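You operate a simulated robot arm through the tools that you are given. There is no shell and no other tool.

The job below is to be done with a simulated two-armed robot. You get a single attempt, and the scene is never put back.

Task
Open the brown shelf, take the tall wooden block from the shelf of the small press table and put it on the top of the brown shelf, then shut the shelf. Fetch the green cup and stand it on the top of the cooling plate. Take the narrow brown mould and put it on the thin black slab. Fetch the middle black ring and set it on top of the green labelled block. Put the white cup on the middle of the plywood table away on the front of the bin bench. Stack the yellow block that says "No 72" from the middle of the plywood table on top of the yellow block marked "No 95". Take the powder tray and leave it on the deck of the trolley. Fetch the wooden wedge from the middle of the plywood table and set it on the steel plate. Put the blue cup from the top of the drawer chest in the inside of the steel basin. Any order will do. Set down upright: green cup, white cup, blue cup.

Only the result counts: the job must be done as asked and must still hold three seconds after the hand-in. Knocking over, shifting, dropping, spilling or breaking anything else fails it.

Robot
Two 6-joint arms with fingered hands on one trunk, on a base that drives. Base frame: it is fixed to the floor where the robot stands at the start and does not move with it; the origin is under the middle of the robot, x ahead of it, y to its left, z up. Readings come in mm, rad, newtons and seconds.
The left shoulder is at the start at [70, 168, 1104], the right one opposite. With the tool pointing down near the work surface each hand reaches from about 320 to 600 mm from the robot's upright axis, wherever it stands, measured 20 degrees to its own side. Places, roughly: blue cup (8x8x10 cm) [3500, -3300, 1000]; brown shelf [10200, -100, 400]; deck of the trolley [4600, -1400, 300]; front of the bin bench (80x18 cm) [5680, -6400, 800]; green cup (8x8x10 cm) [8600, 1200, 800]; green labelled block [6750, 2000, 1000]; inside of the steel basin [2900, -5600, 800]; middle black ring (7x7x2 cm) [7100, 2000, 900]; narrow brown mould [7250, 2000, 750]; powder tray (13x9x2 cm) [6600, -1000, 800]; steel plate (13x10x1 cm) [7100, -1200, 800]; tall wooden block (7x11x6 cm) [8300, 1700, 400]; thin black slab (15x12x2 cm) [8500, 1400, 800]; top of the brown shelf [10100, -200, 400]; top of the cooling plate (38x21 cm) [9420, 680, 800]; white cup (7x7x9 cm) [6700, -800, 800]; wooden wedge (7x8x5 cm) [7300, -1100, 800]; yellow block [7000, -1000, 750]. Payload 4 kg a hand.
The tool frame of a hand sits at the grasp point between the pads (the TCP): z along the fingers, y along the line on which they close. The tips reach 26 mm beyond it. The gripper opens to 132 mm. The gripper's body begins 73 mm behind the TCP. The gripper is a hand of 3 fingers: y runs from the thumb to the fingers, the wrist lies at [0, 0, -224] in the tool frame.
Orientation is that of the tool frame in the base frame, as [roll, pitch, yaw] about the fixed x, y, z axes, in that order (R = Rz(yaw) Ry(pitch) Rx(roll)). With the fingers straight down and closing along the base's y, the tool's x points along the base's -x, its y along +y and its z along -z.

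Tools
- The arms move only by the tool nudge_tool. It takes "left_rows", "right_rows" or both (then of equal length, played together; a hand with none holds still); each is text: rows parted by semicolons, each of 6 numbers parted by spaces: the shift along the tool's x, y, z in units of 40 mm (1.0 is 40 mm), then the turn, a rotation vector about the tool's x, y, z in units of 6 degrees (1.0 is 6 degrees). In form: dx dy dz wx wy wz; .... A call has 1 to 20 rows; each row shifts and turns the commanded pose from where the row before left it, along the tool's axes as they then stand. A call with a number of a shift or a turn outside -1 to 1 is refused whole. Rows are played at 5 a second. More than 50 mm and 0.15 rad between two rows, and nothing of the call is played. A pose out of reach is approached as far as the arm can. The call stops where the force on the tool passes 40 N (or 10 N more than at its start, if that is more) or the arm is blocked; 0.2 s more then pass. In this call time passes only in rows, and 0.2 s behind the last. The reply holds the time, the measured pose of the TCP, the force on the tool along the base axes, the opening and the grip force, in the units named above and with some noise, with the torque about the TCP (base axes, N m) and any sound that the robot's microphone picked up.
- Cameras (640 x 400 px; columns grow to the right, rows downward): "scene" is now at [135.9, -2.6, 1328.4]; the picture's right is [-0.02, -1.00, 0.00], its down [-0.62, 0.02, -0.78] and it looks along [0.78, -0.02, -0.62] (base axes); focal length 258 px, centre (320, 200). "left" rides on the left gripper at [-62, 3, -92] in its tool frame; the picture's right is [-0.05, -1.00, 0.00], its down [0.83, -0.04, -0.55] and it looks along [0.55, -0.03, 0.83] (tool axes); focal length 230 px, centre (320, 200). "right" rides on the right gripper at [62, 3, -92] in its tool frame; the picture's right is [-0.05, 1.00, 0.00], its down [-0.83, -0.04, -0.56] and it looks along [-0.55, -0.03, 0.83] (tool axes); focal length 230 px, centre (320, 200). There is no depth. A picture from a camera that has moved, and an enlarged one, comes with that camera's place and axes in the base frame and with its lens.
- camera(camera): a new picture of that camera. The clock stands still meanwhile.
- slide_trunk(by): slides the trunk up (or, below 0, down) by that many mm; the arms and the scene camera ride with it, the base frame stays. It gives what a move gives, with no picture.
- drive_base(legs): drives the robot by 1 to 6 legs, each [ahead, left, turn to the left] in mm, mm and rad, along the robot's own axes; the way and the turn of a leg run together, so that a leg with both is an arc; at most 1500 mm and 3.142 rad a leg. The arms and the cameras ride along, it lands a little off, and it stops where it bumps. It gives what a move gives.
- finger_targets(finger1, finger2, thumb_bend, hand): sets how far each is bent, from 0 (flat) to 1 (curled in); at 0.3 the hand is open as for a grip, at 0.7 the pads meet at the TCP. One left out holds its place. A second passes; each finger stops where it meets its share of the squeeze, and holds until it gets a number again. It is the only way to open and close the hand. It gives what a move gives, with no picture; readings hold the bend of each and the force on the fingers (four entries, about 0 where the hand has none), thumb and palm.
- aim_head(pan, tilt): turns the head with the scene camera to pan (to the left, within 1.501 rad either way) and tilt (down, from -0.506 to 1.204), counted from straight ahead of the robot. It gives what a move gives.
- zoom(camera, box): a new picture of the part [left, top, right, bottom] of that camera's present view, enlarged. The clock stands still meanwhile.
- hand_in(): hands the job in; it is judged then, once.

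Nothing tells you exact positions but the pictures and the camera data. Unless the task says otherwise, let go and move clear before handing in.

The tools are called after "Call:" as name(argument=value, ...) on one line, values as JSON. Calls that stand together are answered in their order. nudge_tool: Moves the arms, as the interface text tells. Its arguments: {"type":"object","properties":{"left_rows":{"type":"string"},"right_rows":{"type":"string"}},"required":[]} The other tools are called the same way: slide_trunk (by) slides the trunk up or down; finger_targets (finger1, finger2, thumb_bend, hand) moves the fingers one by one; drive_base (legs) drives the base; aim_head (pan, tilt) turns the head that bears the scene camera; camera (camera) takes a picture; zoom (camera, box) takes an enlarged picture of a part of a camera's view; hand_in () hands the job in.

At the start:

```text
clock: 0.0
left_position: [406.6, 196.6, 670.3]
left_orientation: [3.123, 0.0, -3.141]
left_contact_force: [0.0, 0.1, 0.5]
left_moment: [0.02, 0.0, -0.02]
left_finger_gap: 132.0
left_grasp_force: 0.0
left_shape: jaw
left_bend: [0.3, 0.3, 0.3]
left_finger forces: [0.0, 0.0, 0.0, 0.0, 0.0, 0.0]
right_position: [503.0, -207.9, 645.7]
right_orientation: [-3.141, -0.001, -3.141]
right_contact_force: [0.0, 0.4, 0.6]
right_moment: [-0.01, 0.0, -0.01]
right_finger_gap: 131.9
right_grasp_force: 0.1
right_shape: jaw
right_bend: [0.3, 0.3, 0.3]
right_finger forces: [0.1, 0.0, 0.0, 0.0, 0.0, 0.0]
trunk travel left (down, up): [-550.0, 390.0]
robot x, y, heading: [-1.7, -2.2, 0.003]
head pan, tilt: [-0.024, 0.674]
```

scene: 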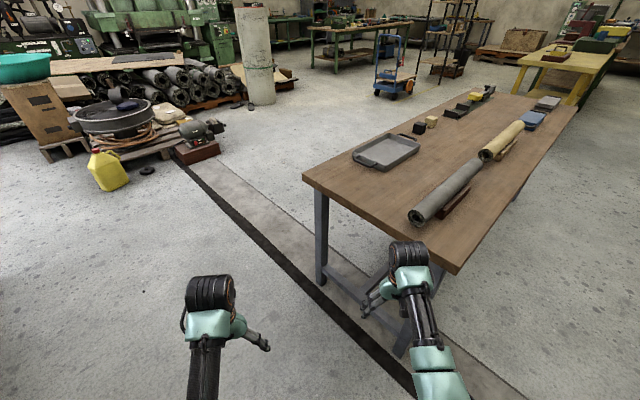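
right: 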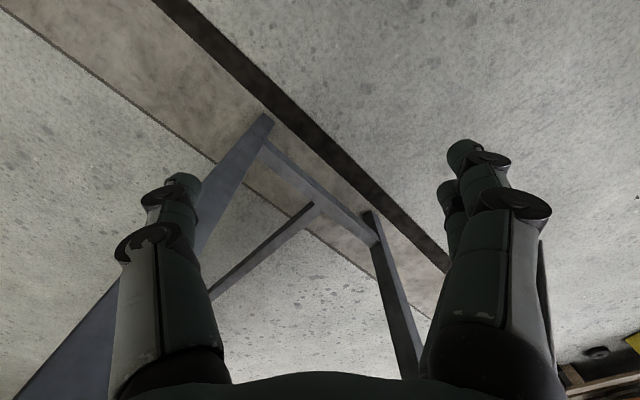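
left: 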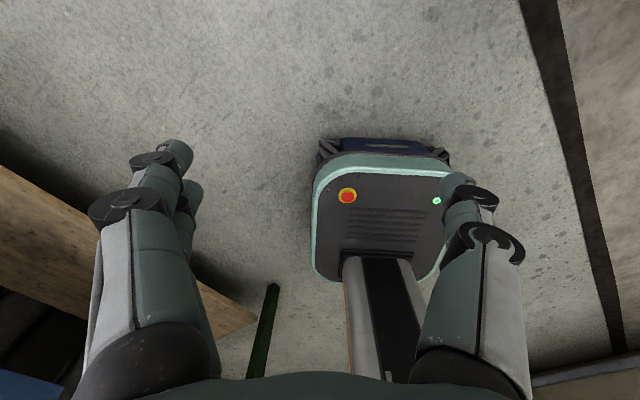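

I see a long wooden table ahead to the right, the blue trolley further off, and a shop full of benches; the work places lie 3–10 m away. I'll first look around with the head to map the free floor.

Call:
aim_head(pan=0, tilt=0.2)

Call:
camera(camera="scene")

Call:
aim_head(pan=-0.9, tilt=0.3)

Call:
camera(camera="scene")

Call:
aim_head(pan=0.9, tilt=0.3)

Call:
camera(camera="scene")

```text
clock: 0.9
left_position: [407.6, 198.2, 670.2]
left_orientation: [3.123, 0.0, 3.142]
left_contact_force: [-0.5, -0.9, 0.6]
left_moment: [0.02, -0.02, 0.0]
left_finger_gap: 131.8
left_grasp_force: 0.0
left_shape: jaw
left_bend: [0.3, 0.3, 0.3]
left_finger forces: [0.0, 0.0, 0.1, 0.0, 0.0, 0.1]
right_position: [503.2, -207.7, 646.1]
right_orientation: [-3.141, 0.001, 3.14]
right_contact_force: [1.0, -0.2, -0.4]
right_moment: [0.04, -0.04, -0.01]
right_finger_gap: 131.9
right_grasp_force: 0.2
right_shape: jaw
right_bend: [0.3, 0.3, 0.3]
right_finger forces: [0.0, 0.0, 0.0, 0.0, 0.1, 0.0]
trunk travel left (down, up): [-550.0, 390.0]
robot x, y, heading: [1.3, -1.5, 0.004]
head pan, tilt: [0.0, 0.201]
```

```text
taken
camera scene: at [143.2, -0.5, 1371.5], right [0.0, -1.0, 0.0], down [-0.2, 0.0, -0.98], along [0.98, 0.0, -0.2], focal length 258 px, centre (320, 200)
```

scene: 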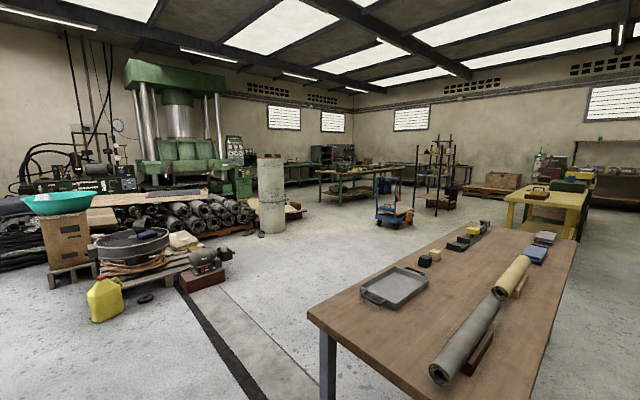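

```text
clock: 2.1
left_position: [405.3, 197.8, 670.6]
left_orientation: [3.123, -0.001, 3.14]
left_contact_force: [0.3, -0.3, -0.1]
left_moment: [-0.02, -0.01, 0.01]
left_finger_gap: 132.2
left_grasp_force: 0.1
left_shape: jaw
left_bend: [0.3, 0.3, 0.3]
left_finger forces: [0.0, 0.0, 0.1, 0.0, 0.0, 0.0]
right_position: [503.5, -208.6, 647.2]
right_orientation: [3.141, -0.001, -3.141]
right_contact_force: [0.7, 1.2, 0.5]
right_moment: [0.0, 0.01, -0.01]
right_finger_gap: 132.0
right_grasp_force: 0.1
right_shape: jaw
right_bend: [0.3, 0.3, 0.3]
right_finger forces: [0.0, 0.0, 0.0, 0.0, 0.0, 0.0]
trunk travel left (down, up): [-550.0, 390.0]
robot x, y, heading: [0.1, 1.0, 0.005]
head pan, tilt: [-0.901, 0.3]
```

```text
taken
camera scene: at [108.0, -73.6, 1362.3], right [-0.78, -0.62, 0.0], down [-0.18, 0.23, -0.96], along [0.59, -0.75, -0.3], focal length 258 px, centre (320, 200)
```

scene: 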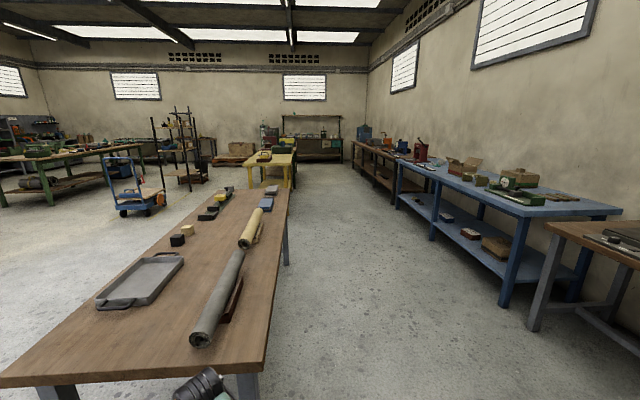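

```text
clock: 3.9
left_position: [406.2, 197.5, 670.8]
left_orientation: [3.123, 0.002, 3.141]
left_contact_force: [0.0, 0.3, -0.3]
left_moment: [0.0, 0.05, -0.01]
left_finger_gap: 132.2
left_grasp_force: 0.0
left_shape: jaw
left_bend: [0.3, 0.3, 0.3]
left_finger forces: [0.1, 0.0, 0.0, 0.0, 0.1, 0.0]
right_position: [502.4, -207.1, 646.6]
right_orientation: [3.141, 0.0, 3.141]
right_contact_force: [-1.1, 0.1, -0.7]
right_moment: [0.02, -0.02, 0.01]
right_finger_gap: 131.9
right_grasp_force: 0.1
right_shape: jaw
right_bend: [0.3, 0.3, 0.3]
right_finger forces: [0.0, 0.0, 0.0, 0.1, 0.1, 0.0]
trunk travel left (down, up): [-550.0, 390.0]
robot x, y, heading: [-0.2, -1.1, 0.001]
head pan, tilt: [0.901, 0.3]
```

```text
taken
camera scene: at [108.0, 72.6, 1362.3], right [0.78, -0.62, 0.0], down [-0.18, -0.23, -0.96], along [0.59, 0.75, -0.3], focal length 258 px, centre (320, 200)
```

scene: 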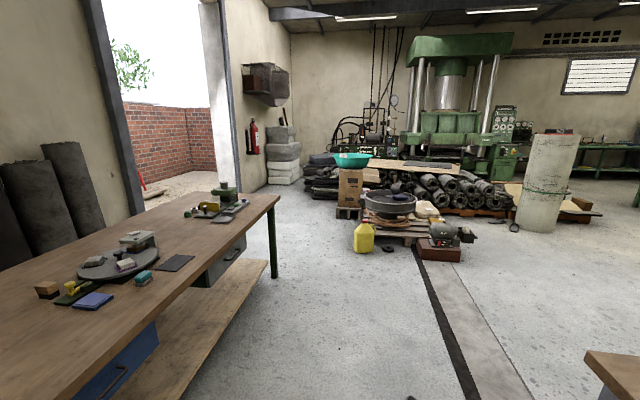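

The shop is mapped roughly: long table slanting off to the right, column near [4300, 800], trolley and green-legged table beyond. I'll zoom into the far parts before driving.

Call:
aim_head(pan=-0.15, tilt=0.15)

Call:
zoom(camera="scene", box=[220, 140, 420, 265])

Call:
zoom(camera="scene", box=[400, 120, 620, 258])

Call:
zoom(camera="scene", box=[60, 120, 260, 245])

```text
clock: 5.2
left_position: [406.4, 197.0, 669.9]
left_orientation: [3.125, 0.0, -3.139]
left_contact_force: [0.8, -0.4, -0.6]
left_moment: [-0.01, 0.0, 0.0]
left_finger_gap: 132.1
left_grasp_force: 0.1
left_shape: jaw
left_bend: [0.3, 0.3, 0.3]
left_finger forces: [0.0, 0.0, 0.0, 0.0, 0.0, 0.0]
right_position: [503.2, -208.1, 648.2]
right_orientation: [3.14, -0.001, -3.14]
right_contact_force: [0.7, 0.2, 0.0]
right_moment: [0.01, -0.03, 0.0]
right_finger_gap: 132.1
right_grasp_force: 0.0
right_shape: jaw
right_bend: [0.3, 0.3, 0.3]
right_finger forces: [0.0, 0.1, 0.1, 0.0, 0.0, 0.0]
trunk travel left (down, up): [-550.0, 390.0]
robot x, y, heading: [-1.7, -1.4, -0.003]
head pan, tilt: [-0.15, 0.15]
```

```text
3.20 times, centred on (320, 202) of scene
camera zoom: at [141.7, -14.3, 1376.3], right [-0.15, -0.99, 0.0], down [-0.15, 0.02, -0.99], along [0.98, -0.15, -0.15], focal length 824 px, centre (320, 192)
```

zoom: 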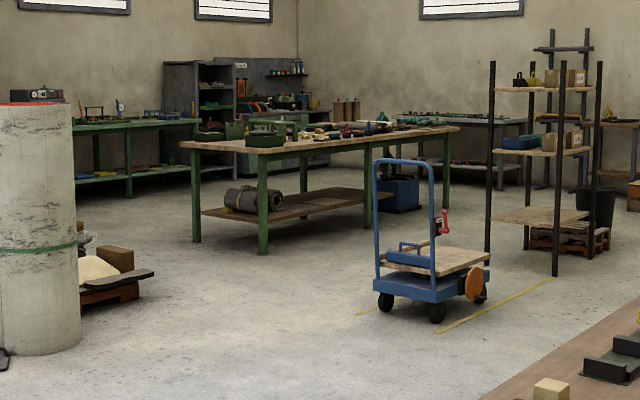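

```text
2.90 times, centred on (510, 189) of scene
camera zoom: at [141.7, -14.3, 1376.3], right [-0.15, -0.99, 0.0], down [-0.15, 0.02, -0.99], along [0.98, -0.15, -0.15], focal length 746 px, centre (-231, 232)
```

zoom: 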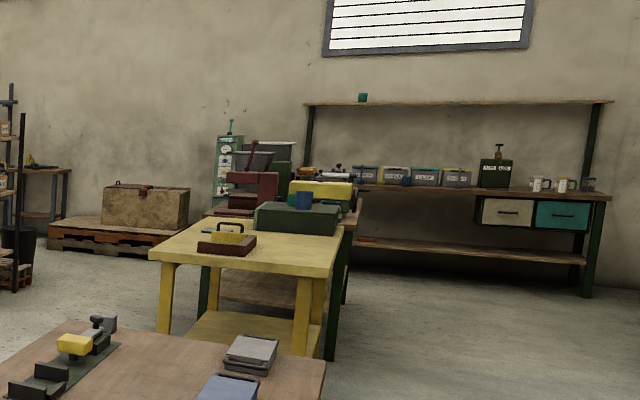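

```text
3.20 times, centred on (160, 182) of scene
camera zoom: at [141.7, -14.3, 1376.3], right [-0.15, -0.99, 0.0], down [-0.15, 0.02, -0.99], along [0.98, -0.15, -0.15], focal length 824 px, centre (832, 256)
```

zoom: 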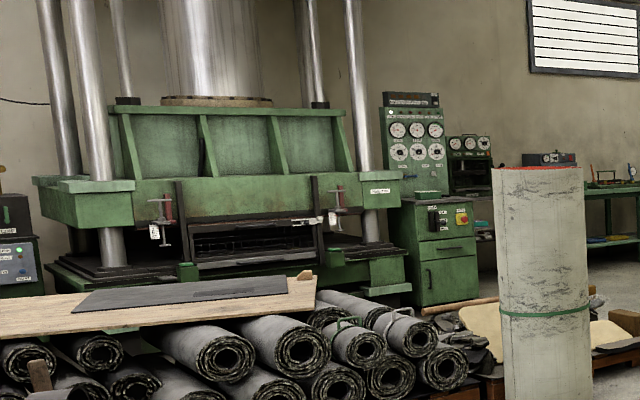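

Corridor seems clear: left around the table corner, then between the column and the trolley. I'll drive to about [5000, -250] in legs.

Call:
drive_base(legs=[[0, 550, 0], [1500, 0, 0], [1400, -500, 0], [1500, -300, 0]])

Call:
aim_head(pan=-0.3, tilt=0.2)

Call:
camera(camera="scene")

Call:
aim_head(pan=0.6, tilt=0.2)

Call:
camera(camera="scene")

```text
refused: leg 4 is longer than a leg can be; nothing moved
```

```text
clock: 5.9
left_position: [406.2, 198.1, 670.3]
left_orientation: [3.123, 0.002, 3.141]
left_contact_force: [-0.2, 0.5, 0.2]
left_moment: [0.01, -0.02, -0.01]
left_finger_gap: 132.0
left_grasp_force: 0.1
left_shape: jaw
left_bend: [0.3, 0.3, 0.3]
left_finger forces: [0.1, 0.0, 0.1, 0.1, 0.0, 0.0]
right_position: [503.8, -208.7, 647.5]
right_orientation: [-3.141, -0.001, 3.141]
right_contact_force: [0.2, -0.1, 0.7]
right_moment: [-0.01, 0.01, -0.02]
right_finger_gap: 131.8
right_grasp_force: 0.1
right_shape: jaw
right_bend: [0.3, 0.3, 0.3]
right_finger forces: [0.0, 0.0, 0.0, 0.0, 0.0, 0.0]
trunk travel left (down, up): [-550.0, 390.0]
robot x, y, heading: [-2.9, 1.7, 0.001]
head pan, tilt: [-0.3, 0.201]
```

```text
taken
camera scene: at [139.0, -28.0, 1371.6], right [-0.3, -0.96, 0.0], down [-0.19, 0.06, -0.98], along [0.94, -0.29, -0.2], focal length 258 px, centre (320, 200)
```

scene: 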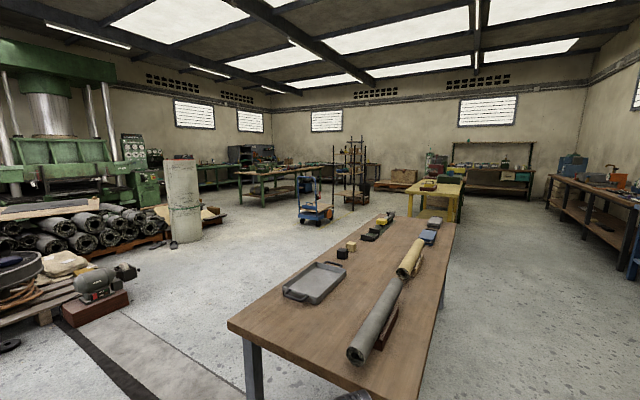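

```text
clock: 7.1
left_position: [406.2, 198.6, 669.8]
left_orientation: [3.124, 0.0, 3.141]
left_contact_force: [0.4, -1.3, 0.8]
left_moment: [-0.01, -0.01, 0.01]
left_finger_gap: 131.8
left_grasp_force: 0.1
left_shape: jaw
left_bend: [0.3, 0.3, 0.3]
left_finger forces: [0.1, 0.0, 0.0, 0.1, 0.0, 0.0]
right_position: [504.8, -207.8, 646.9]
right_orientation: [-3.141, 0.0, -3.141]
right_contact_force: [0.6, -0.3, 0.3]
right_moment: [0.02, 0.01, 0.0]
right_finger_gap: 132.1
right_grasp_force: 0.0
right_shape: jaw
right_bend: [0.3, 0.3, 0.3]
right_finger forces: [0.1, 0.0, 0.0, 0.1, 0.1, 0.0]
trunk travel left (down, up): [-550.0, 390.0]
robot x, y, heading: [2.1, -2.9, -0.004]
head pan, tilt: [0.6, 0.201]
```

```text
taken
camera scene: at [126.9, 52.1, 1371.6], right [0.56, -0.83, 0.0], down [-0.16, -0.11, -0.98], along [0.81, 0.55, -0.2], focal length 258 px, centre (320, 200)
```

scene: 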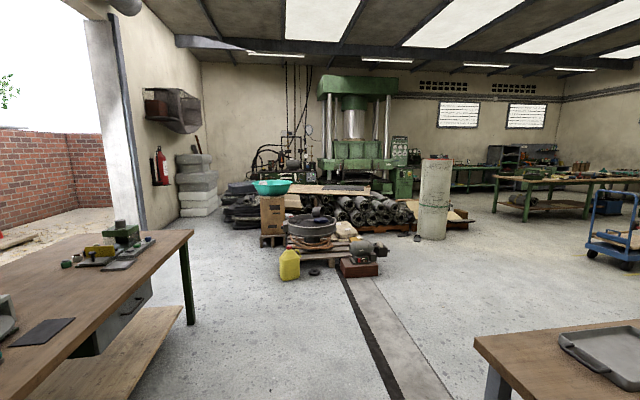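

The start is a narrow gap: a table to the left runs from about [280, 850] to [1035, 1754], and the right table's corner is near [940, 40]. I'll thread between them diagonally and then curve toward the trolley side.

Call:
drive_base(legs=[[0, 0, 0.6], [1160, 0, 0], [0, 0, -0.954], [1400, 0, 0], [1400, 0, 0], [0, 0, 0.354]])

Call:
aim_head(pan=-0.3, tilt=0.2)

Call:
camera(camera="scene")

Call:
aim_head(pan=0.4, tilt=0.2)

Call:
camera(camera="scene")

```text
clock: 31.4
left_position: [3995.6, -124.8, 669.3]
left_orientation: [3.122, -0.001, 3.126]
left_contact_force: [-0.4, -0.9, 0.0]
left_moment: [0.01, 0.02, -0.01]
left_finger_gap: 131.6
left_grasp_force: 0.0
left_shape: jaw
left_bend: [0.3, 0.3, 0.3]
left_finger forces: [0.0, 0.0, 0.1, 0.0, 0.0, 0.0]
right_position: [4086.1, -533.5, 647.3]
right_orientation: [3.139, 0.0, 3.122]
right_contact_force: [0.0, 0.7, 0.4]
right_moment: [-0.03, 0.01, 0.0]
right_finger_gap: 131.7
right_grasp_force: 0.0
right_shape: jaw
right_bend: [0.3, 0.3, 0.3]
right_finger forces: [0.0, 0.1, 0.0, 0.0, 0.0, 0.1]
trunk travel left (down, up): [-550.0, 390.0]
robot x, y, heading: [3587.0, -315.1, -0.019]
head pan, tilt: [0.6, 0.201]
```

```text
clock: 32.6
left_position: [3996.5, -124.4, 670.1]
left_orientation: [3.123, 0.0, 3.126]
left_contact_force: [-0.4, -0.6, 0.8]
left_moment: [0.02, -0.03, 0.01]
left_finger_gap: 132.0
left_grasp_force: 0.1
left_shape: jaw
left_bend: [0.3, 0.3, 0.3]
left_finger forces: [0.0, 0.0, 0.1, 0.0, 0.0, 0.0]
right_position: [4084.8, -532.6, 647.2]
right_orientation: [-3.141, -0.002, 3.124]
right_contact_force: [0.7, 0.4, -0.4]
right_moment: [0.01, -0.04, -0.02]
right_finger_gap: 132.0
right_grasp_force: 0.0
right_shape: jaw
right_bend: [0.3, 0.3, 0.3]
right_finger forces: [0.0, 0.0, 0.0, 0.0, 0.0, 0.1]
trunk travel left (down, up): [-550.0, 390.0]
robot x, y, heading: [3586.8, -318.1, -0.019]
head pan, tilt: [-0.3, 0.201]
```

```text
taken
camera scene: at [3725.0, -346.5, 1371.6], right [-0.31, -0.95, 0.0], down [-0.19, 0.06, -0.98], along [0.93, -0.3, -0.2], focal length 258 px, centre (320, 200)
```

scene: 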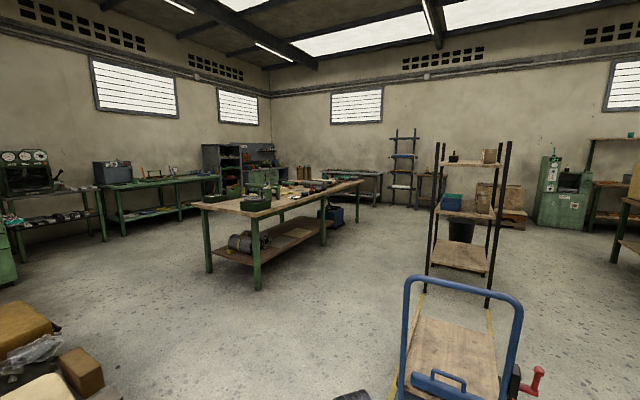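

```text
clock: 33.6
left_position: [3995.4, -125.2, 670.0]
left_orientation: [3.122, 0.0, 3.125]
left_contact_force: [0.1, -0.4, -0.5]
left_moment: [-0.01, -0.01, -0.01]
left_finger_gap: 131.9
left_grasp_force: 0.0
left_shape: jaw
left_bend: [0.3, 0.3, 0.3]
left_finger forces: [0.0, 0.0, 0.0, 0.1, 0.0, 0.0]
right_position: [4085.8, -532.5, 646.8]
right_orientation: [3.141, -0.002, 3.125]
right_contact_force: [1.0, 0.0, 0.9]
right_moment: [-0.03, -0.01, 0.01]
right_finger_gap: 131.9
right_grasp_force: 0.0
right_shape: jaw
right_bend: [0.3, 0.3, 0.3]
right_finger forces: [0.1, 0.0, 0.0, 0.1, 0.0, 0.1]
trunk travel left (down, up): [-550.0, 390.0]
robot x, y, heading: [3585.2, -316.2, -0.016]
head pan, tilt: [0.4, 0.201]
```

```text
taken
camera scene: at [3722.9, -282.8, 1371.6], right [0.37, -0.93, 0.0], down [-0.19, -0.07, -0.98], along [0.91, 0.37, -0.2], focal length 258 px, centre (320, 200)
```

scene: 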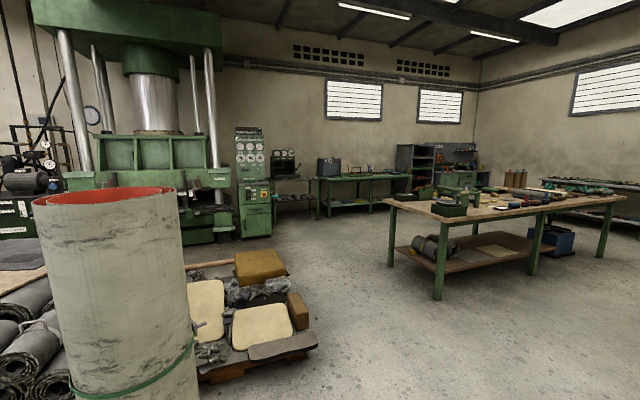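

I see the plywood table slanting away (near edge about [5950, -435] to [7730, -2400]) and the trolley on my right. I'll drive round to its near side and face the table squarely.

Call:
drive_base(legs=[[1450, 0, 0], [680, -890, 0], [0, 0, 0.75]])

Call:
aim_head(pan=0, tilt=0.45)

Call:
camera(camera="scene")

```text
clock: 48.1
left_position: [5863.8, -823.2, 670.2]
left_orientation: [3.122, -0.001, -2.416]
left_contact_force: [-0.1, -0.5, -0.4]
left_moment: [-0.02, 0.01, -0.01]
left_finger_gap: 131.7
left_grasp_force: 0.0
left_shape: jaw
left_bend: [0.3, 0.3, 0.3]
left_finger forces: [0.0, 0.1, 0.0, 0.0, 0.0, 0.0]
right_position: [6205.0, -1062.6, 647.6]
right_orientation: [-3.142, -0.001, -2.416]
right_contact_force: [0.2, -0.5, -0.7]
right_moment: [0.0, -0.04, -0.03]
right_finger_gap: 132.0
right_grasp_force: 0.2
right_shape: jaw
right_bend: [0.3, 0.3, 0.3]
right_finger forces: [0.1, 0.0, 0.0, 0.0, 0.1, 0.0]
trunk travel left (down, up): [-550.0, 390.0]
robot x, y, heading: [5689.1, -1245.3, 0.722]
head pan, tilt: [0.4, 0.201]
```

```text
clock: 49.0
left_position: [5863.0, -822.4, 670.0]
left_orientation: [3.121, 0.0, -2.416]
left_contact_force: [-0.4, -0.5, -1.3]
left_moment: [0.0, -0.02, 0.01]
left_finger_gap: 131.6
left_grasp_force: 0.0
left_shape: jaw
left_bend: [0.3, 0.3, 0.3]
left_finger forces: [0.1, 0.0, 0.0, 0.1, 0.0, 0.0]
right_position: [6206.0, -1062.5, 646.9]
right_orientation: [-3.141, 0.001, -2.416]
right_contact_force: [0.7, 0.2, 0.2]
right_moment: [0.01, -0.01, 0.05]
right_finger_gap: 131.9
right_grasp_force: 0.0
right_shape: jaw
right_bend: [0.3, 0.3, 0.3]
right_finger forces: [0.0, 0.0, 0.1, 0.0, 0.1, 0.0]
trunk travel left (down, up): [-550.0, 390.0]
robot x, y, heading: [5689.9, -1240.3, 0.725]
head pan, tilt: [0.0, 0.45]
```

```text
taken
camera scene: at [5796.9, -1146.6, 1348.4], right [0.66, -0.75, 0.0], down [-0.33, -0.29, -0.9], along [0.67, 0.6, -0.43], focal length 258 px, centre (320, 200)
```

scene: 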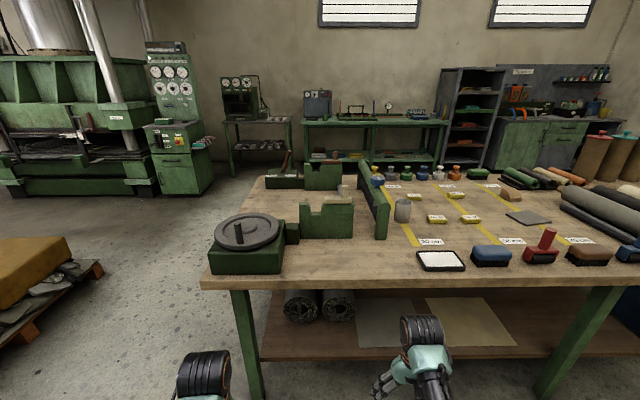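

The plywood table is now squarely ahead with the tray, cup, yellow blocks, wedge and plate in view. I'll zoom in to identify each.

Call:
zoom(camera="scene", box=[340, 160, 500, 260])

Call:
zoom(camera="scene", box=[400, 170, 500, 232])

Call:
zoom(camera="scene", box=[480, 160, 640, 270])

Call:
zoom(camera="scene", box=[130, 40, 290, 190])

Call:
zoom(camera="scene", box=[280, 80, 440, 190])

Call:
zoom(camera="scene", box=[440, 50, 640, 190])

```text
4.00 times, centred on (420, 210) of scene
camera zoom: at [5796.9, -1146.6, 1348.4], right [0.66, -0.75, 0.0], down [-0.33, -0.29, -0.9], along [0.67, 0.6, -0.43], focal length 1030 px, centre (-80, 160)
```

zoom: 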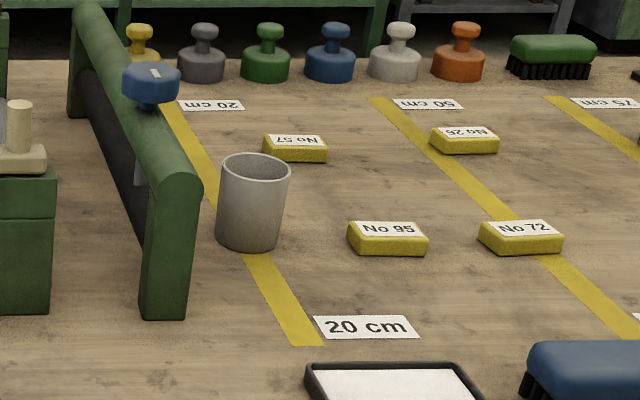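

```text
6.40 times, centred on (450, 201) of scene
camera zoom: at [5796.9, -1146.6, 1348.4], right [0.66, -0.75, 0.0], down [-0.33, -0.29, -0.9], along [0.67, 0.6, -0.43], focal length 1648 px, centre (-512, 194)
```

zoom: 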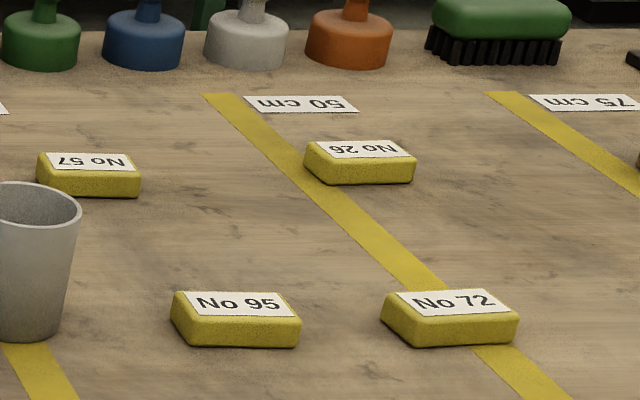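

```text
3.64 times, centred on (560, 215) of scene
camera zoom: at [5796.9, -1146.6, 1348.4], right [0.66, -0.75, 0.0], down [-0.33, -0.29, -0.9], along [0.67, 0.6, -0.43], focal length 937 px, centre (-553, 146)
```

zoom: 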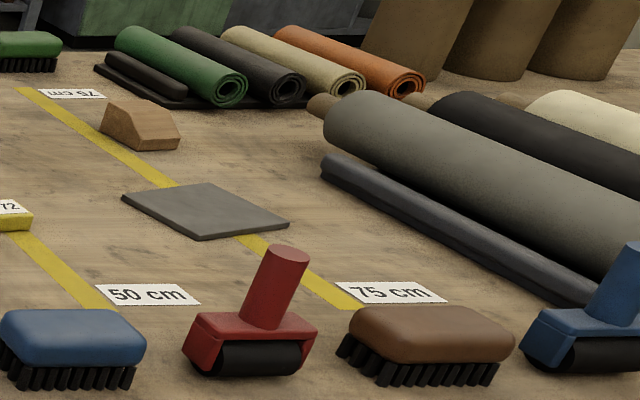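

```text
2.67 times, centred on (210, 115) of scene
camera zoom: at [5796.9, -1146.6, 1348.4], right [0.66, -0.75, 0.0], down [-0.33, -0.29, -0.9], along [0.67, 0.6, -0.43], focal length 687 px, centre (613, 427)
```

zoom: 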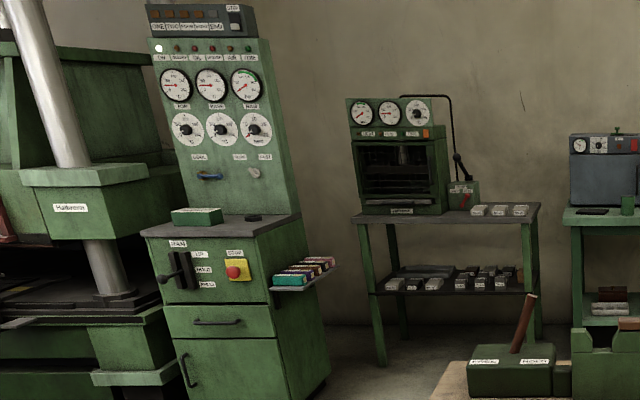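

```text
3.64 times, centred on (360, 135) of scene
camera zoom: at [5796.9, -1146.6, 1348.4], right [0.66, -0.75, 0.0], down [-0.33, -0.29, -0.9], along [0.67, 0.6, -0.43], focal length 937 px, centre (174, 436)
```

zoom: 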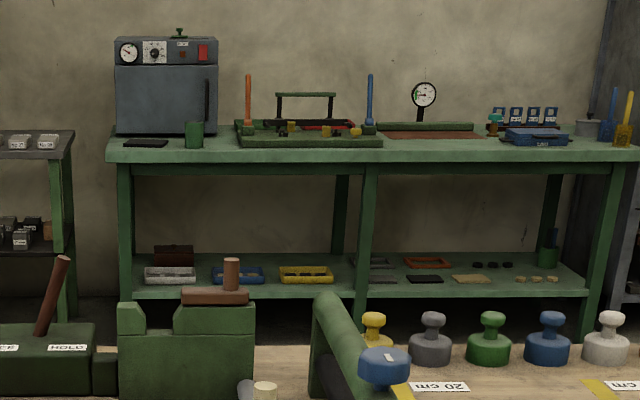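

```text
2.86 times, centred on (540, 120) of scene
camera zoom: at [5796.9, -1146.6, 1348.4], right [0.66, -0.75, 0.0], down [-0.33, -0.29, -0.9], along [0.67, 0.6, -0.43], focal length 736 px, centre (-309, 429)
```

zoom: 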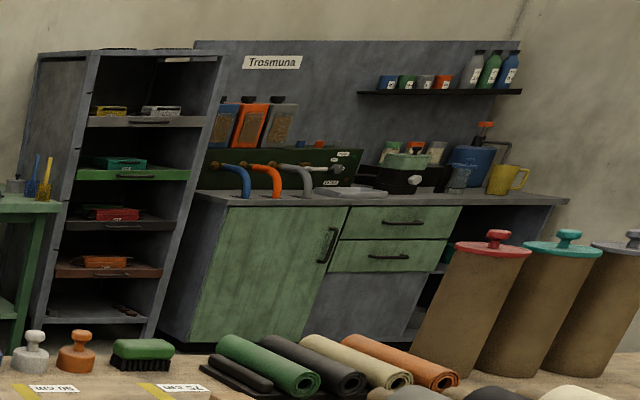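

The items are plain: No 95/No 72 blocks, white cup, grey plate with wedge behind, white-powder tray near the edge; the grey cabinet holds a pull-out brown shelf. I'll raise the trunk, both for clearance over the table and to get a second view for height.

Call:
slide_trunk(by=300)

Call:
aim_head(pan=-0.2, tilt=0.6)

Call:
zoom(camera="scene", box=[220, 150, 420, 275])

Call:
camera(camera="scene")

```text
clock: 52.0
left_position: [5864.1, -822.5, 970.0]
left_orientation: [3.122, 0.0, -2.418]
left_contact_force: [0.4, 0.0, -0.7]
left_moment: [0.0, 0.0, -0.01]
left_finger_gap: 131.9
left_grasp_force: 0.0
left_shape: jaw
left_bend: [0.3, 0.3, 0.3]
left_finger forces: [0.1, 0.0, 0.0, 0.0, 0.0, 0.0]
right_position: [6204.9, -1063.7, 947.3]
right_orientation: [3.141, -0.001, -2.417]
right_contact_force: [-0.2, -0.4, -0.7]
right_moment: [-0.01, 0.0, 0.0]
right_finger_gap: 131.9
right_grasp_force: 0.0
right_shape: jaw
right_bend: [0.3, 0.3, 0.3]
right_finger forces: [0.0, 0.1, 0.1, 0.1, 0.0, 0.0]
trunk travel left (down, up): [-850.0, 90.0]
robot x, y, heading: [5691.7, -1238.8, 0.724]
head pan, tilt: [0.0, 0.45]
```

```text
clock: 52.7
left_position: [5863.9, -823.1, 970.2]
left_orientation: [3.123, -0.001, -2.417]
left_contact_force: [0.5, -0.3, 0.2]
left_moment: [0.02, 0.01, 0.0]
left_finger_gap: 131.9
left_grasp_force: 0.0
left_shape: jaw
left_bend: [0.3, 0.3, 0.3]
left_finger forces: [0.0, 0.0, 0.0, 0.1, 0.1, 0.0]
right_position: [6205.2, -1062.7, 947.0]
right_orientation: [3.141, 0.0, -2.418]
right_contact_force: [-0.6, -0.1, 0.0]
right_moment: [0.0, 0.02, 0.04]
right_finger_gap: 132.0
right_grasp_force: 0.0
right_shape: jaw
right_bend: [0.3, 0.3, 0.3]
right_finger forces: [0.1, 0.1, 0.0, 0.1, 0.0, 0.1]
trunk travel left (down, up): [-850.0, 90.0]
robot x, y, heading: [5691.4, -1241.7, 0.725]
head pan, tilt: [-0.201, 0.6]
```

```text
3.20 times, centred on (320, 212) of scene
camera zoom: at [5804.7, -1163.3, 1634.9], right [0.5, -0.87, 0.0], down [-0.49, -0.28, -0.83], along [0.71, 0.41, -0.56], focal length 824 px, centre (320, 160)
```

zoom: 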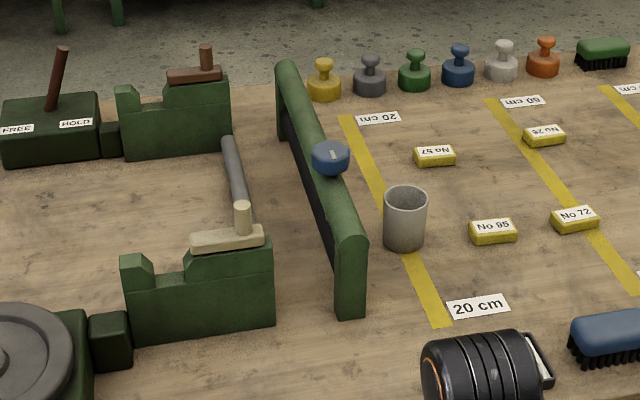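

```text
taken
camera scene: at [5804.7, -1163.3, 1634.9], right [0.5, -0.87, 0.0], down [-0.49, -0.28, -0.83], along [0.71, 0.41, -0.56], focal length 258 px, centre (320, 200)
```

scene: 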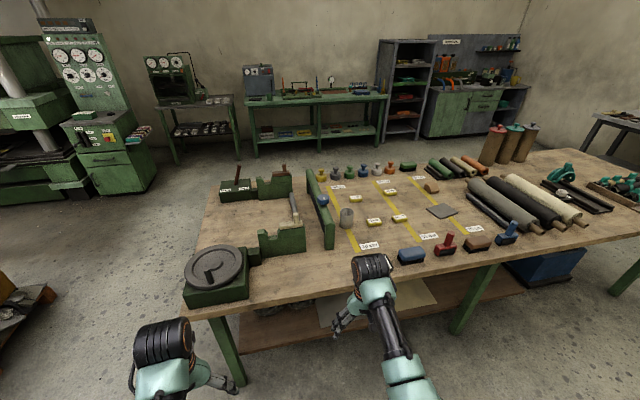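

From two views the table top comes out near z≈795–800, with No 95 near [6810, -895], No 72 near [6906, -1000], cup near [6734, -780], tray near [6563, -996]. I'll check the robot's own base size in the wrist camera to know how close I can stand.

Call:
camera(camera="left")

Call:
camera(camera="right")

Call:
aim_head(pan=0, tilt=1.2)

Call:
camera(camera="scene")

```text
taken
camera left: at [5907.9, -781.7, 1062.2], right [0.7, -0.71, -0.02], down [-0.59, -0.59, 0.55], along [-0.41, -0.38, -0.83], focal length 230 px, centre (320, 200)
```

left: 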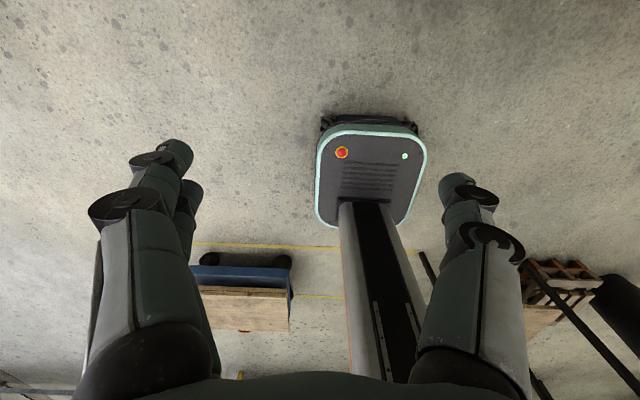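

```text
taken
camera right: at [6156.3, -1101.7, 1038.2], right [-0.62, 0.78, 0.0], down [0.65, 0.52, 0.55], along [0.43, 0.35, -0.83], focal length 230 px, centre (320, 200)
```

right: 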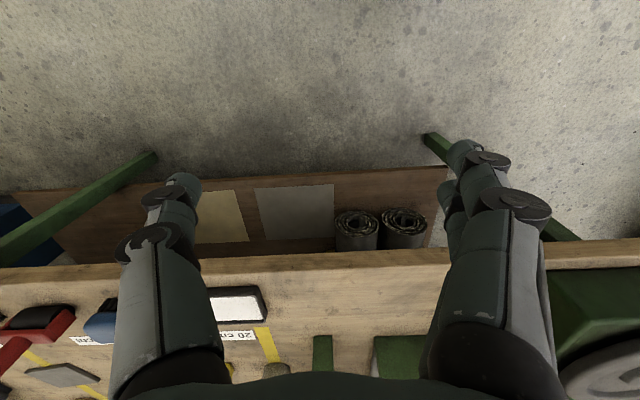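

```text
clock: 53.7
left_position: [5863.1, -822.8, 970.1]
left_orientation: [3.124, 0.001, -2.419]
left_contact_force: [0.2, -0.7, 0.2]
left_moment: [-0.01, 0.03, 0.04]
left_finger_gap: 131.7
left_grasp_force: 0.0
left_shape: jaw
left_bend: [0.3, 0.3, 0.3]
left_finger forces: [0.0, 0.0, 0.0, 0.0, 0.0, 0.1]
right_position: [6205.3, -1062.6, 946.5]
right_orientation: [3.142, -0.001, -2.417]
right_contact_force: [-0.5, 0.5, -0.7]
right_moment: [0.01, 0.0, 0.02]
right_finger_gap: 131.7
right_grasp_force: 0.0
right_shape: jaw
right_bend: [0.3, 0.3, 0.3]
right_finger forces: [0.0, 0.0, 0.0, 0.0, 0.0, 0.1]
trunk travel left (down, up): [-850.0, 90.0]
robot x, y, heading: [5687.9, -1237.0, 0.721]
head pan, tilt: [0.0, 1.201]
```

```text
taken
camera scene: at [5770.1, -1170.5, 1590.3], right [0.66, -0.75, 0.0], down [-0.7, -0.62, -0.36], along [0.27, 0.24, -0.93], focal length 258 px, centre (320, 200)
```

scene: 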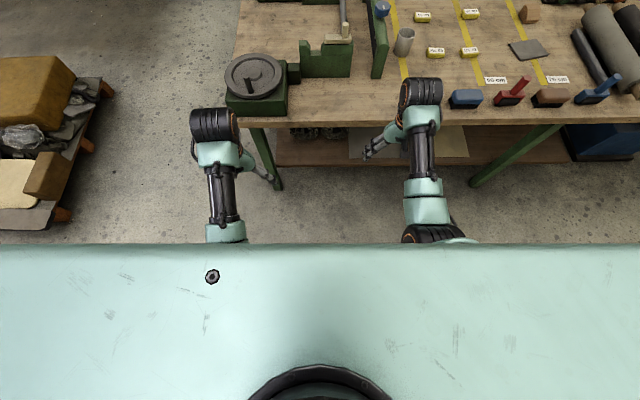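

My base is low and only about 240 mm deep ahead of the axis, so it can slip a little under the table edge. I'll lift both hands relative to the trunk, set the trunk for working height, and drive in so that both yellow blocks sit in front of the right hand.

Call:
nudge_tool(left_rows="0 0 -1 0 0 0; 0 0 -1 0 0 0; 0 0 -1 0 0 0; 0 0 -1 0 0 0; 0 0 -1 0 0 0; 0 0 -1 0 0 0", right_rows="0 0 -1 0 0 0; 0 0 -1 0 0 0; 0 0 -1 0 0 0; 0 0 -1 0 0 0; 0 0 -1 0 0 0; 0 0 -1 0 0 0")

Call:
slide_trunk(by=-120)

```text
clock: 54.4
left_position: [5827.4, -788.0, 994.6]
left_orientation: [2.913, 0.012, -2.415]
left_contact_force: [1.0, 0.4, 0.2]
left_moment: [-0.01, -0.05, 0.0]
left_finger_gap: 131.9
left_grasp_force: 0.2
left_shape: jaw
left_bend: [0.3, 0.3, 0.3]
left_finger forces: [0.0, 0.0, 0.0, 0.0, 0.1, 0.0]
left hand out of reach, approached as far as the arm can: row 1, 2, 3
right_position: [6211.2, -1051.9, 1003.7]
right_orientation: [-3.141, 0.0, -2.416]
right_contact_force: [0.2, 0.1, 0.5]
right_moment: [0.0, 0.02, 0.05]
right_finger_gap: 131.8
right_grasp_force: 0.0
right_shape: jaw
right_bend: [0.3, 0.3, 0.3]
right_finger forces: [0.0, 0.0, 0.0, 0.1, 0.2, 0.0]
right hand out of reach, approached as far as the arm can: row 2, 3
trunk travel left (down, up): [-850.0, 90.0]
robot x, y, heading: [5691.9, -1242.5, 0.724]
head pan, tilt: [0.0, 1.201]
stopped in row 3 (left hand): the arm was blocked; the commanded pose is now the measured one
```

```text
clock: 55.9
left_position: [5827.8, -789.0, 875.6]
left_orientation: [2.914, 0.014, -2.412]
left_contact_force: [1.1, -0.4, -0.1]
left_moment: [0.02, 0.01, -0.02]
left_finger_gap: 131.9
left_grasp_force: 0.1
left_shape: jaw
left_bend: [0.3, 0.3, 0.3]
left_finger forces: [0.0, 0.0, 0.0, 0.0, 0.0, 0.0]
right_position: [6209.2, -1051.7, 883.5]
right_orientation: [-3.141, 0.0, -2.418]
right_contact_force: [-0.9, 0.0, -0.3]
right_moment: [0.01, 0.02, 0.01]
right_finger_gap: 131.8
right_grasp_force: 0.0
right_shape: jaw
right_bend: [0.3, 0.3, 0.3]
right_finger forces: [0.0, 0.0, 0.1, 0.0, 0.0, 0.0]
trunk travel left (down, up): [-730.0, 210.0]
robot x, y, heading: [5692.1, -1243.9, 0.723]
head pan, tilt: [0.0, 1.201]
```

Arms can't lift higher tool-down, so the trunk will do the vertical work. I'll restore a comfortable arm pose, raise the trunk fully, and drive in over the table.

Call:
nudge_tool(left_rows="0 0 0.5 1 0 0; 0 -0.65 0.5 1 0 0; 0 -0.65 0.2 0 0 0", right_rows="0 0 0.5 0 0 0; 0 0 0.5 0 0 0; 0 0 0.5 0 0 0")

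Call:
slide_trunk(by=210)

Call:
drive_base(legs=[[0, -480, 0], [400, 0, 0]])

Call:
camera(camera="scene")

Call:
camera(camera="right")

```text
clock: 56.7
left_position: [5860.9, -824.1, 824.4]
left_orientation: [3.125, 0.015, -2.414]
left_contact_force: [0.2, 0.0, 0.4]
left_moment: [0.02, 0.0, 0.01]
left_finger_gap: 132.1
left_grasp_force: 0.0
left_shape: jaw
left_bend: [0.3, 0.3, 0.3]
left_finger forces: [0.0, 0.0, 0.1, 0.1, 0.0, 0.0]
right_position: [6210.2, -1054.1, 821.8]
right_orientation: [3.141, 0.001, -2.417]
right_contact_force: [-0.5, -0.9, 0.0]
right_moment: [0.0, 0.03, 0.03]
right_finger_gap: 131.9
right_grasp_force: 0.0
right_shape: jaw
right_bend: [0.3, 0.3, 0.3]
right_finger forces: [0.0, 0.0, 0.0, 0.1, 0.0, 0.0]
trunk travel left (down, up): [-730.0, 210.0]
robot x, y, heading: [5691.0, -1239.6, 0.722]
head pan, tilt: [0.0, 1.201]
```

```text
clock: 59.0
left_position: [5858.3, -823.7, 1033.4]
left_orientation: [3.124, 0.013, -2.414]
left_contact_force: [0.1, 0.9, -0.1]
left_moment: [-0.04, -0.01, 0.03]
left_finger_gap: 131.9
left_grasp_force: 0.0
left_shape: jaw
left_bend: [0.3, 0.3, 0.3]
left_finger forces: [0.0, 0.0, 0.0, 0.0, 0.0, 0.1]
right_position: [6209.9, -1051.3, 1031.7]
right_orientation: [3.142, -0.001, -2.418]
right_contact_force: [-0.5, -0.8, 0.4]
right_moment: [0.02, -0.01, -0.06]
right_finger_gap: 132.0
right_grasp_force: 0.1
right_shape: jaw
right_bend: [0.3, 0.3, 0.3]
right_finger forces: [0.0, 0.0, 0.0, 0.0, 0.1, 0.1]
trunk travel left (down, up): [-940.0, 0.0]
robot x, y, heading: [5690.2, -1240.5, 0.722]
head pan, tilt: [0.0, 1.201]
```

```text
clock: 64.0
left_position: [6469.1, -904.3, 1033.7]
left_orientation: [3.127, 0.016, -2.391]
left_contact_force: [-0.2, 0.1, -0.3]
left_moment: [-0.01, -0.01, -0.01]
left_finger_gap: 131.8
left_grasp_force: 0.0
left_shape: jaw
left_bend: [0.3, 0.3, 0.3]
left_finger forces: [0.1, 0.1, 0.1, 0.1, 0.0, 0.0]
right_position: [6824.9, -1125.9, 1032.9]
right_orientation: [3.141, 0.003, -2.393]
right_contact_force: [0.6, -0.5, 0.5]
right_moment: [0.0, 0.01, -0.02]
right_finger_gap: 131.6
right_grasp_force: 0.1
right_shape: jaw
right_bend: [0.3, 0.3, 0.3]
right_finger forces: [0.1, 0.0, 0.0, 0.0, 0.0, 0.0]
trunk travel left (down, up): [-940.0, 0.0]
robot x, y, heading: [6310.9, -1326.4, 0.748]
head pan, tilt: [0.0, 1.201]
```

```text
taken
camera scene: at [6388.0, -1254.8, 1680.4], right [0.68, -0.73, 0.0], down [-0.68, -0.63, -0.36], along [0.27, 0.25, -0.93], focal length 258 px, centre (320, 200)
```

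scene: 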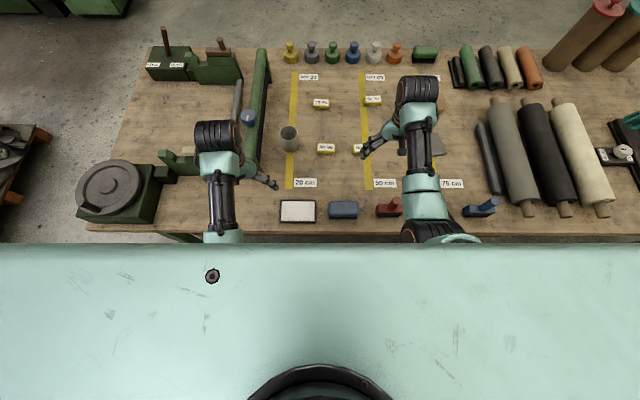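

```text
taken
camera right: at [6777.3, -1166.1, 1123.8], right [-0.64, 0.77, 0.0], down [0.64, 0.53, 0.56], along [0.43, 0.36, -0.83], focal length 230 px, centre (320, 200)
```

right: 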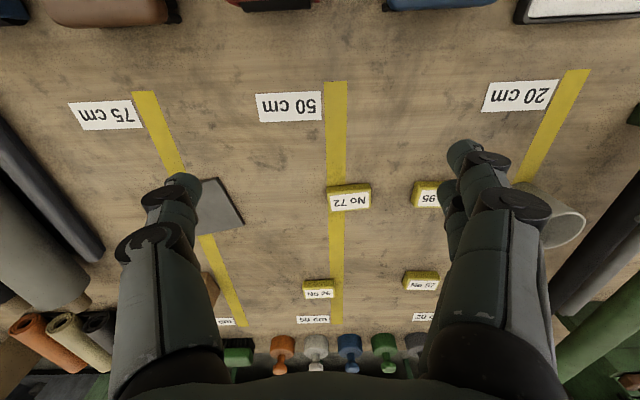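

The right wrist camera shows No 72 about 138 mm ahead and 38 mm left of the right hand. I'll move the base 110 mm further in and recheck.

Call:
drive_base(legs=[[112, 0, -0.02]])

Call:
camera(camera="right")

Call:
camera(camera="scene")

```text
clock: 65.2
left_position: [6559.5, -834.1, 1033.9]
left_orientation: [3.126, 0.017, -2.413]
left_contact_force: [0.2, -0.1, 0.1]
left_moment: [0.0, 0.02, -0.01]
left_finger_gap: 131.8
left_grasp_force: 0.0
left_shape: jaw
left_bend: [0.3, 0.3, 0.3]
left_finger forces: [0.1, 0.1, 0.0, 0.0, 0.1, 0.0]
right_position: [6909.1, -1062.6, 1033.7]
right_orientation: [3.141, 0.003, -2.413]
right_contact_force: [-0.2, 0.0, -0.4]
right_moment: [-0.01, 0.0, -0.01]
right_finger_gap: 132.2
right_grasp_force: 0.1
right_shape: jaw
right_bend: [0.3, 0.3, 0.3]
right_finger forces: [0.0, 0.1, 0.0, 0.1, 0.0, 0.0]
trunk travel left (down, up): [-940.0, 0.0]
robot x, y, heading: [6396.2, -1246.1, 0.729]
head pan, tilt: [0.0, 1.201]
```

```text
taken
camera right: at [6861.5, -1102.3, 1124.7], right [-0.62, 0.78, 0.0], down [0.65, 0.52, 0.56], along [0.44, 0.35, -0.83], focal length 230 px, centre (320, 200)
```

right: 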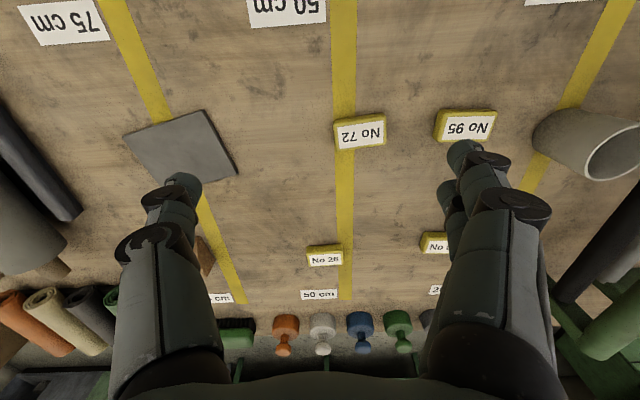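

```text
taken
camera scene: at [6469.6, -1183.3, 1680.6], right [0.66, -0.75, 0.0], down [-0.7, -0.62, -0.37], along [0.27, 0.24, -0.93], focal length 258 px, centre (320, 200)
```

scene: 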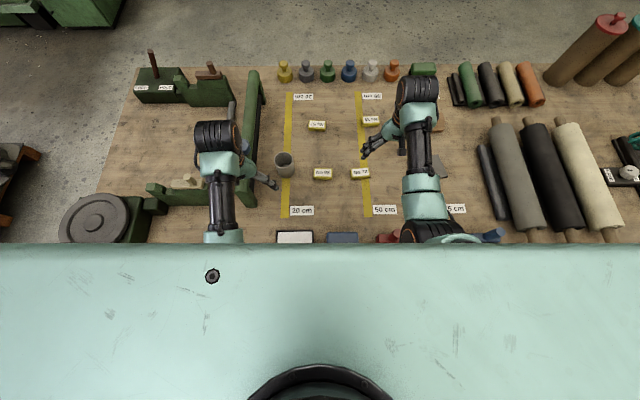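

No 72 sits ~38 mm ahead and ~52 mm left of the right hand, No 95 a further 143 mm left. Before lowering the trunk, I'll swing the left hand up to point forward so it stays clear of the clutter, and align the right hand over No 72.

Call:
nudge_tool(left_rows="-0.585 0 -0.03 0 -1 0; -0.585 0 -0.03 0 -1 0; -0.585 0 -0.03 0 -1 0; -0.585 0 -0.03 0 -1 0; -0.585 0 -0.03 0 -1 0; -0.585 0 -0.03 0 -1 0; -0.585 0 -0.03 0 -1 0; -0.585 0 -0.03 0 -1 0; -0.585 0 -0.03 0 -1 0; -0.585 0 -0.03 0 -1 0; -0.585 0 -0.03 0 -1 0; -0.585 0 -0.03 0 -1 0; -0.585 0 -0.03 0 -1 0; -0.585 0 -0.03 0 -1 0")

Call:
nudge_tool(right_rows="-0.475 0.65 0 0 0 -0.375; -0.475 0.65 0 0 0 -0.375")

Call:
camera(camera="right")

Call:
camera(camera="scene")

```text
clock: 68.2
left_position: [6728.8, -687.5, 1236.9]
left_orientation: [2.979, 1.48, -2.573]
left_contact_force: [-0.2, 0.1, 0.0]
left_moment: [-0.02, 0.0, 0.0]
left_finger_gap: 131.9
left_grasp_force: 0.1
left_shape: jaw
left_bend: [0.3, 0.3, 0.3]
left_finger forces: [0.1, 0.0, 0.0, 0.0, 0.1, 0.0]
right_position: [6911.7, -1061.2, 1032.0]
right_orientation: [3.141, -0.001, -2.417]
right_contact_force: [0.0, 0.7, 0.6]
right_moment: [0.01, -0.04, 0.0]
right_finger_gap: 131.9
right_grasp_force: 0.1
right_shape: jaw
right_bend: [0.3, 0.3, 0.3]
right_finger forces: [0.1, 0.0, 0.0, 0.0, 0.0, 0.0]
trunk travel left (down, up): [-940.0, 0.0]
robot x, y, heading: [6394.3, -1248.9, 0.728]
head pan, tilt: [0.0, 1.201]
```

```text
clock: 68.8
left_position: [6727.2, -686.4, 1234.6]
left_orientation: [2.988, 1.475, -2.566]
left_contact_force: [-0.7, -0.6, 0.9]
left_moment: [-0.01, -0.01, -0.04]
left_finger_gap: 132.2
left_grasp_force: 0.1
left_shape: jaw
left_bend: [0.3, 0.3, 0.3]
left_finger forces: [0.0, 0.1, 0.0, 0.0, 0.0, 0.0]
right_position: [6906.0, -993.6, 1032.0]
right_orientation: [-3.141, -0.003, -2.336]
right_contact_force: [-0.7, -0.5, -0.3]
right_moment: [0.04, 0.01, -0.02]
right_finger_gap: 131.7
right_grasp_force: 0.0
right_shape: jaw
right_bend: [0.3, 0.3, 0.3]
right_finger forces: [0.0, 0.0, 0.1, 0.1, 0.1, 0.0]
trunk travel left (down, up): [-940.0, 0.0]
robot x, y, heading: [6394.6, -1252.8, 0.727]
head pan, tilt: [0.0, 1.201]
```

```text
taken
camera right: at [6860.5, -1036.9, 1122.5], right [-0.68, 0.73, 0.0], down [0.61, 0.57, 0.55], along [0.4, 0.38, -0.83], focal length 230 px, centre (320, 200)
```

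right: 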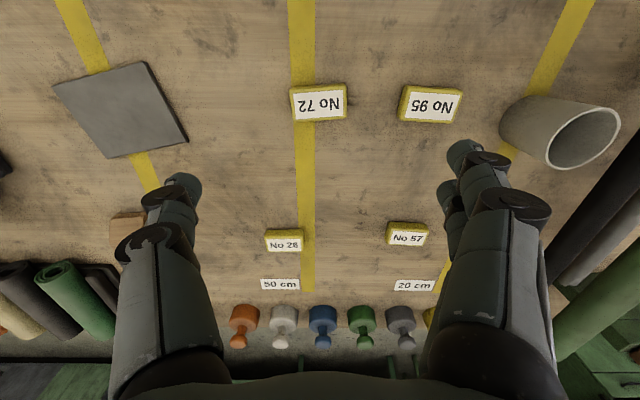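

```text
taken
camera scene: at [6473.8, -1177.4, 1680.1], right [0.66, -0.75, 0.0], down [-0.7, -0.62, -0.36], along [0.27, 0.24, -0.93], focal length 258 px, centre (320, 200)
```

scene: 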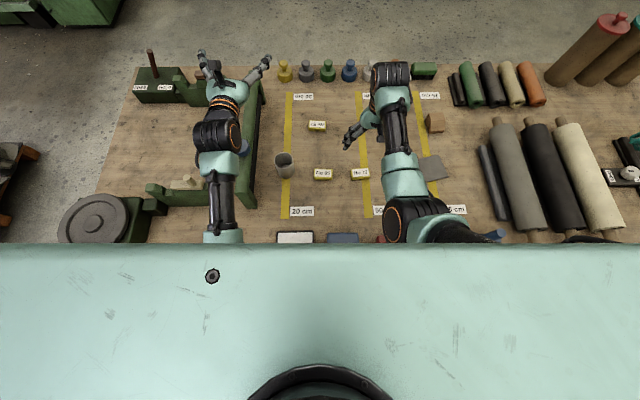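

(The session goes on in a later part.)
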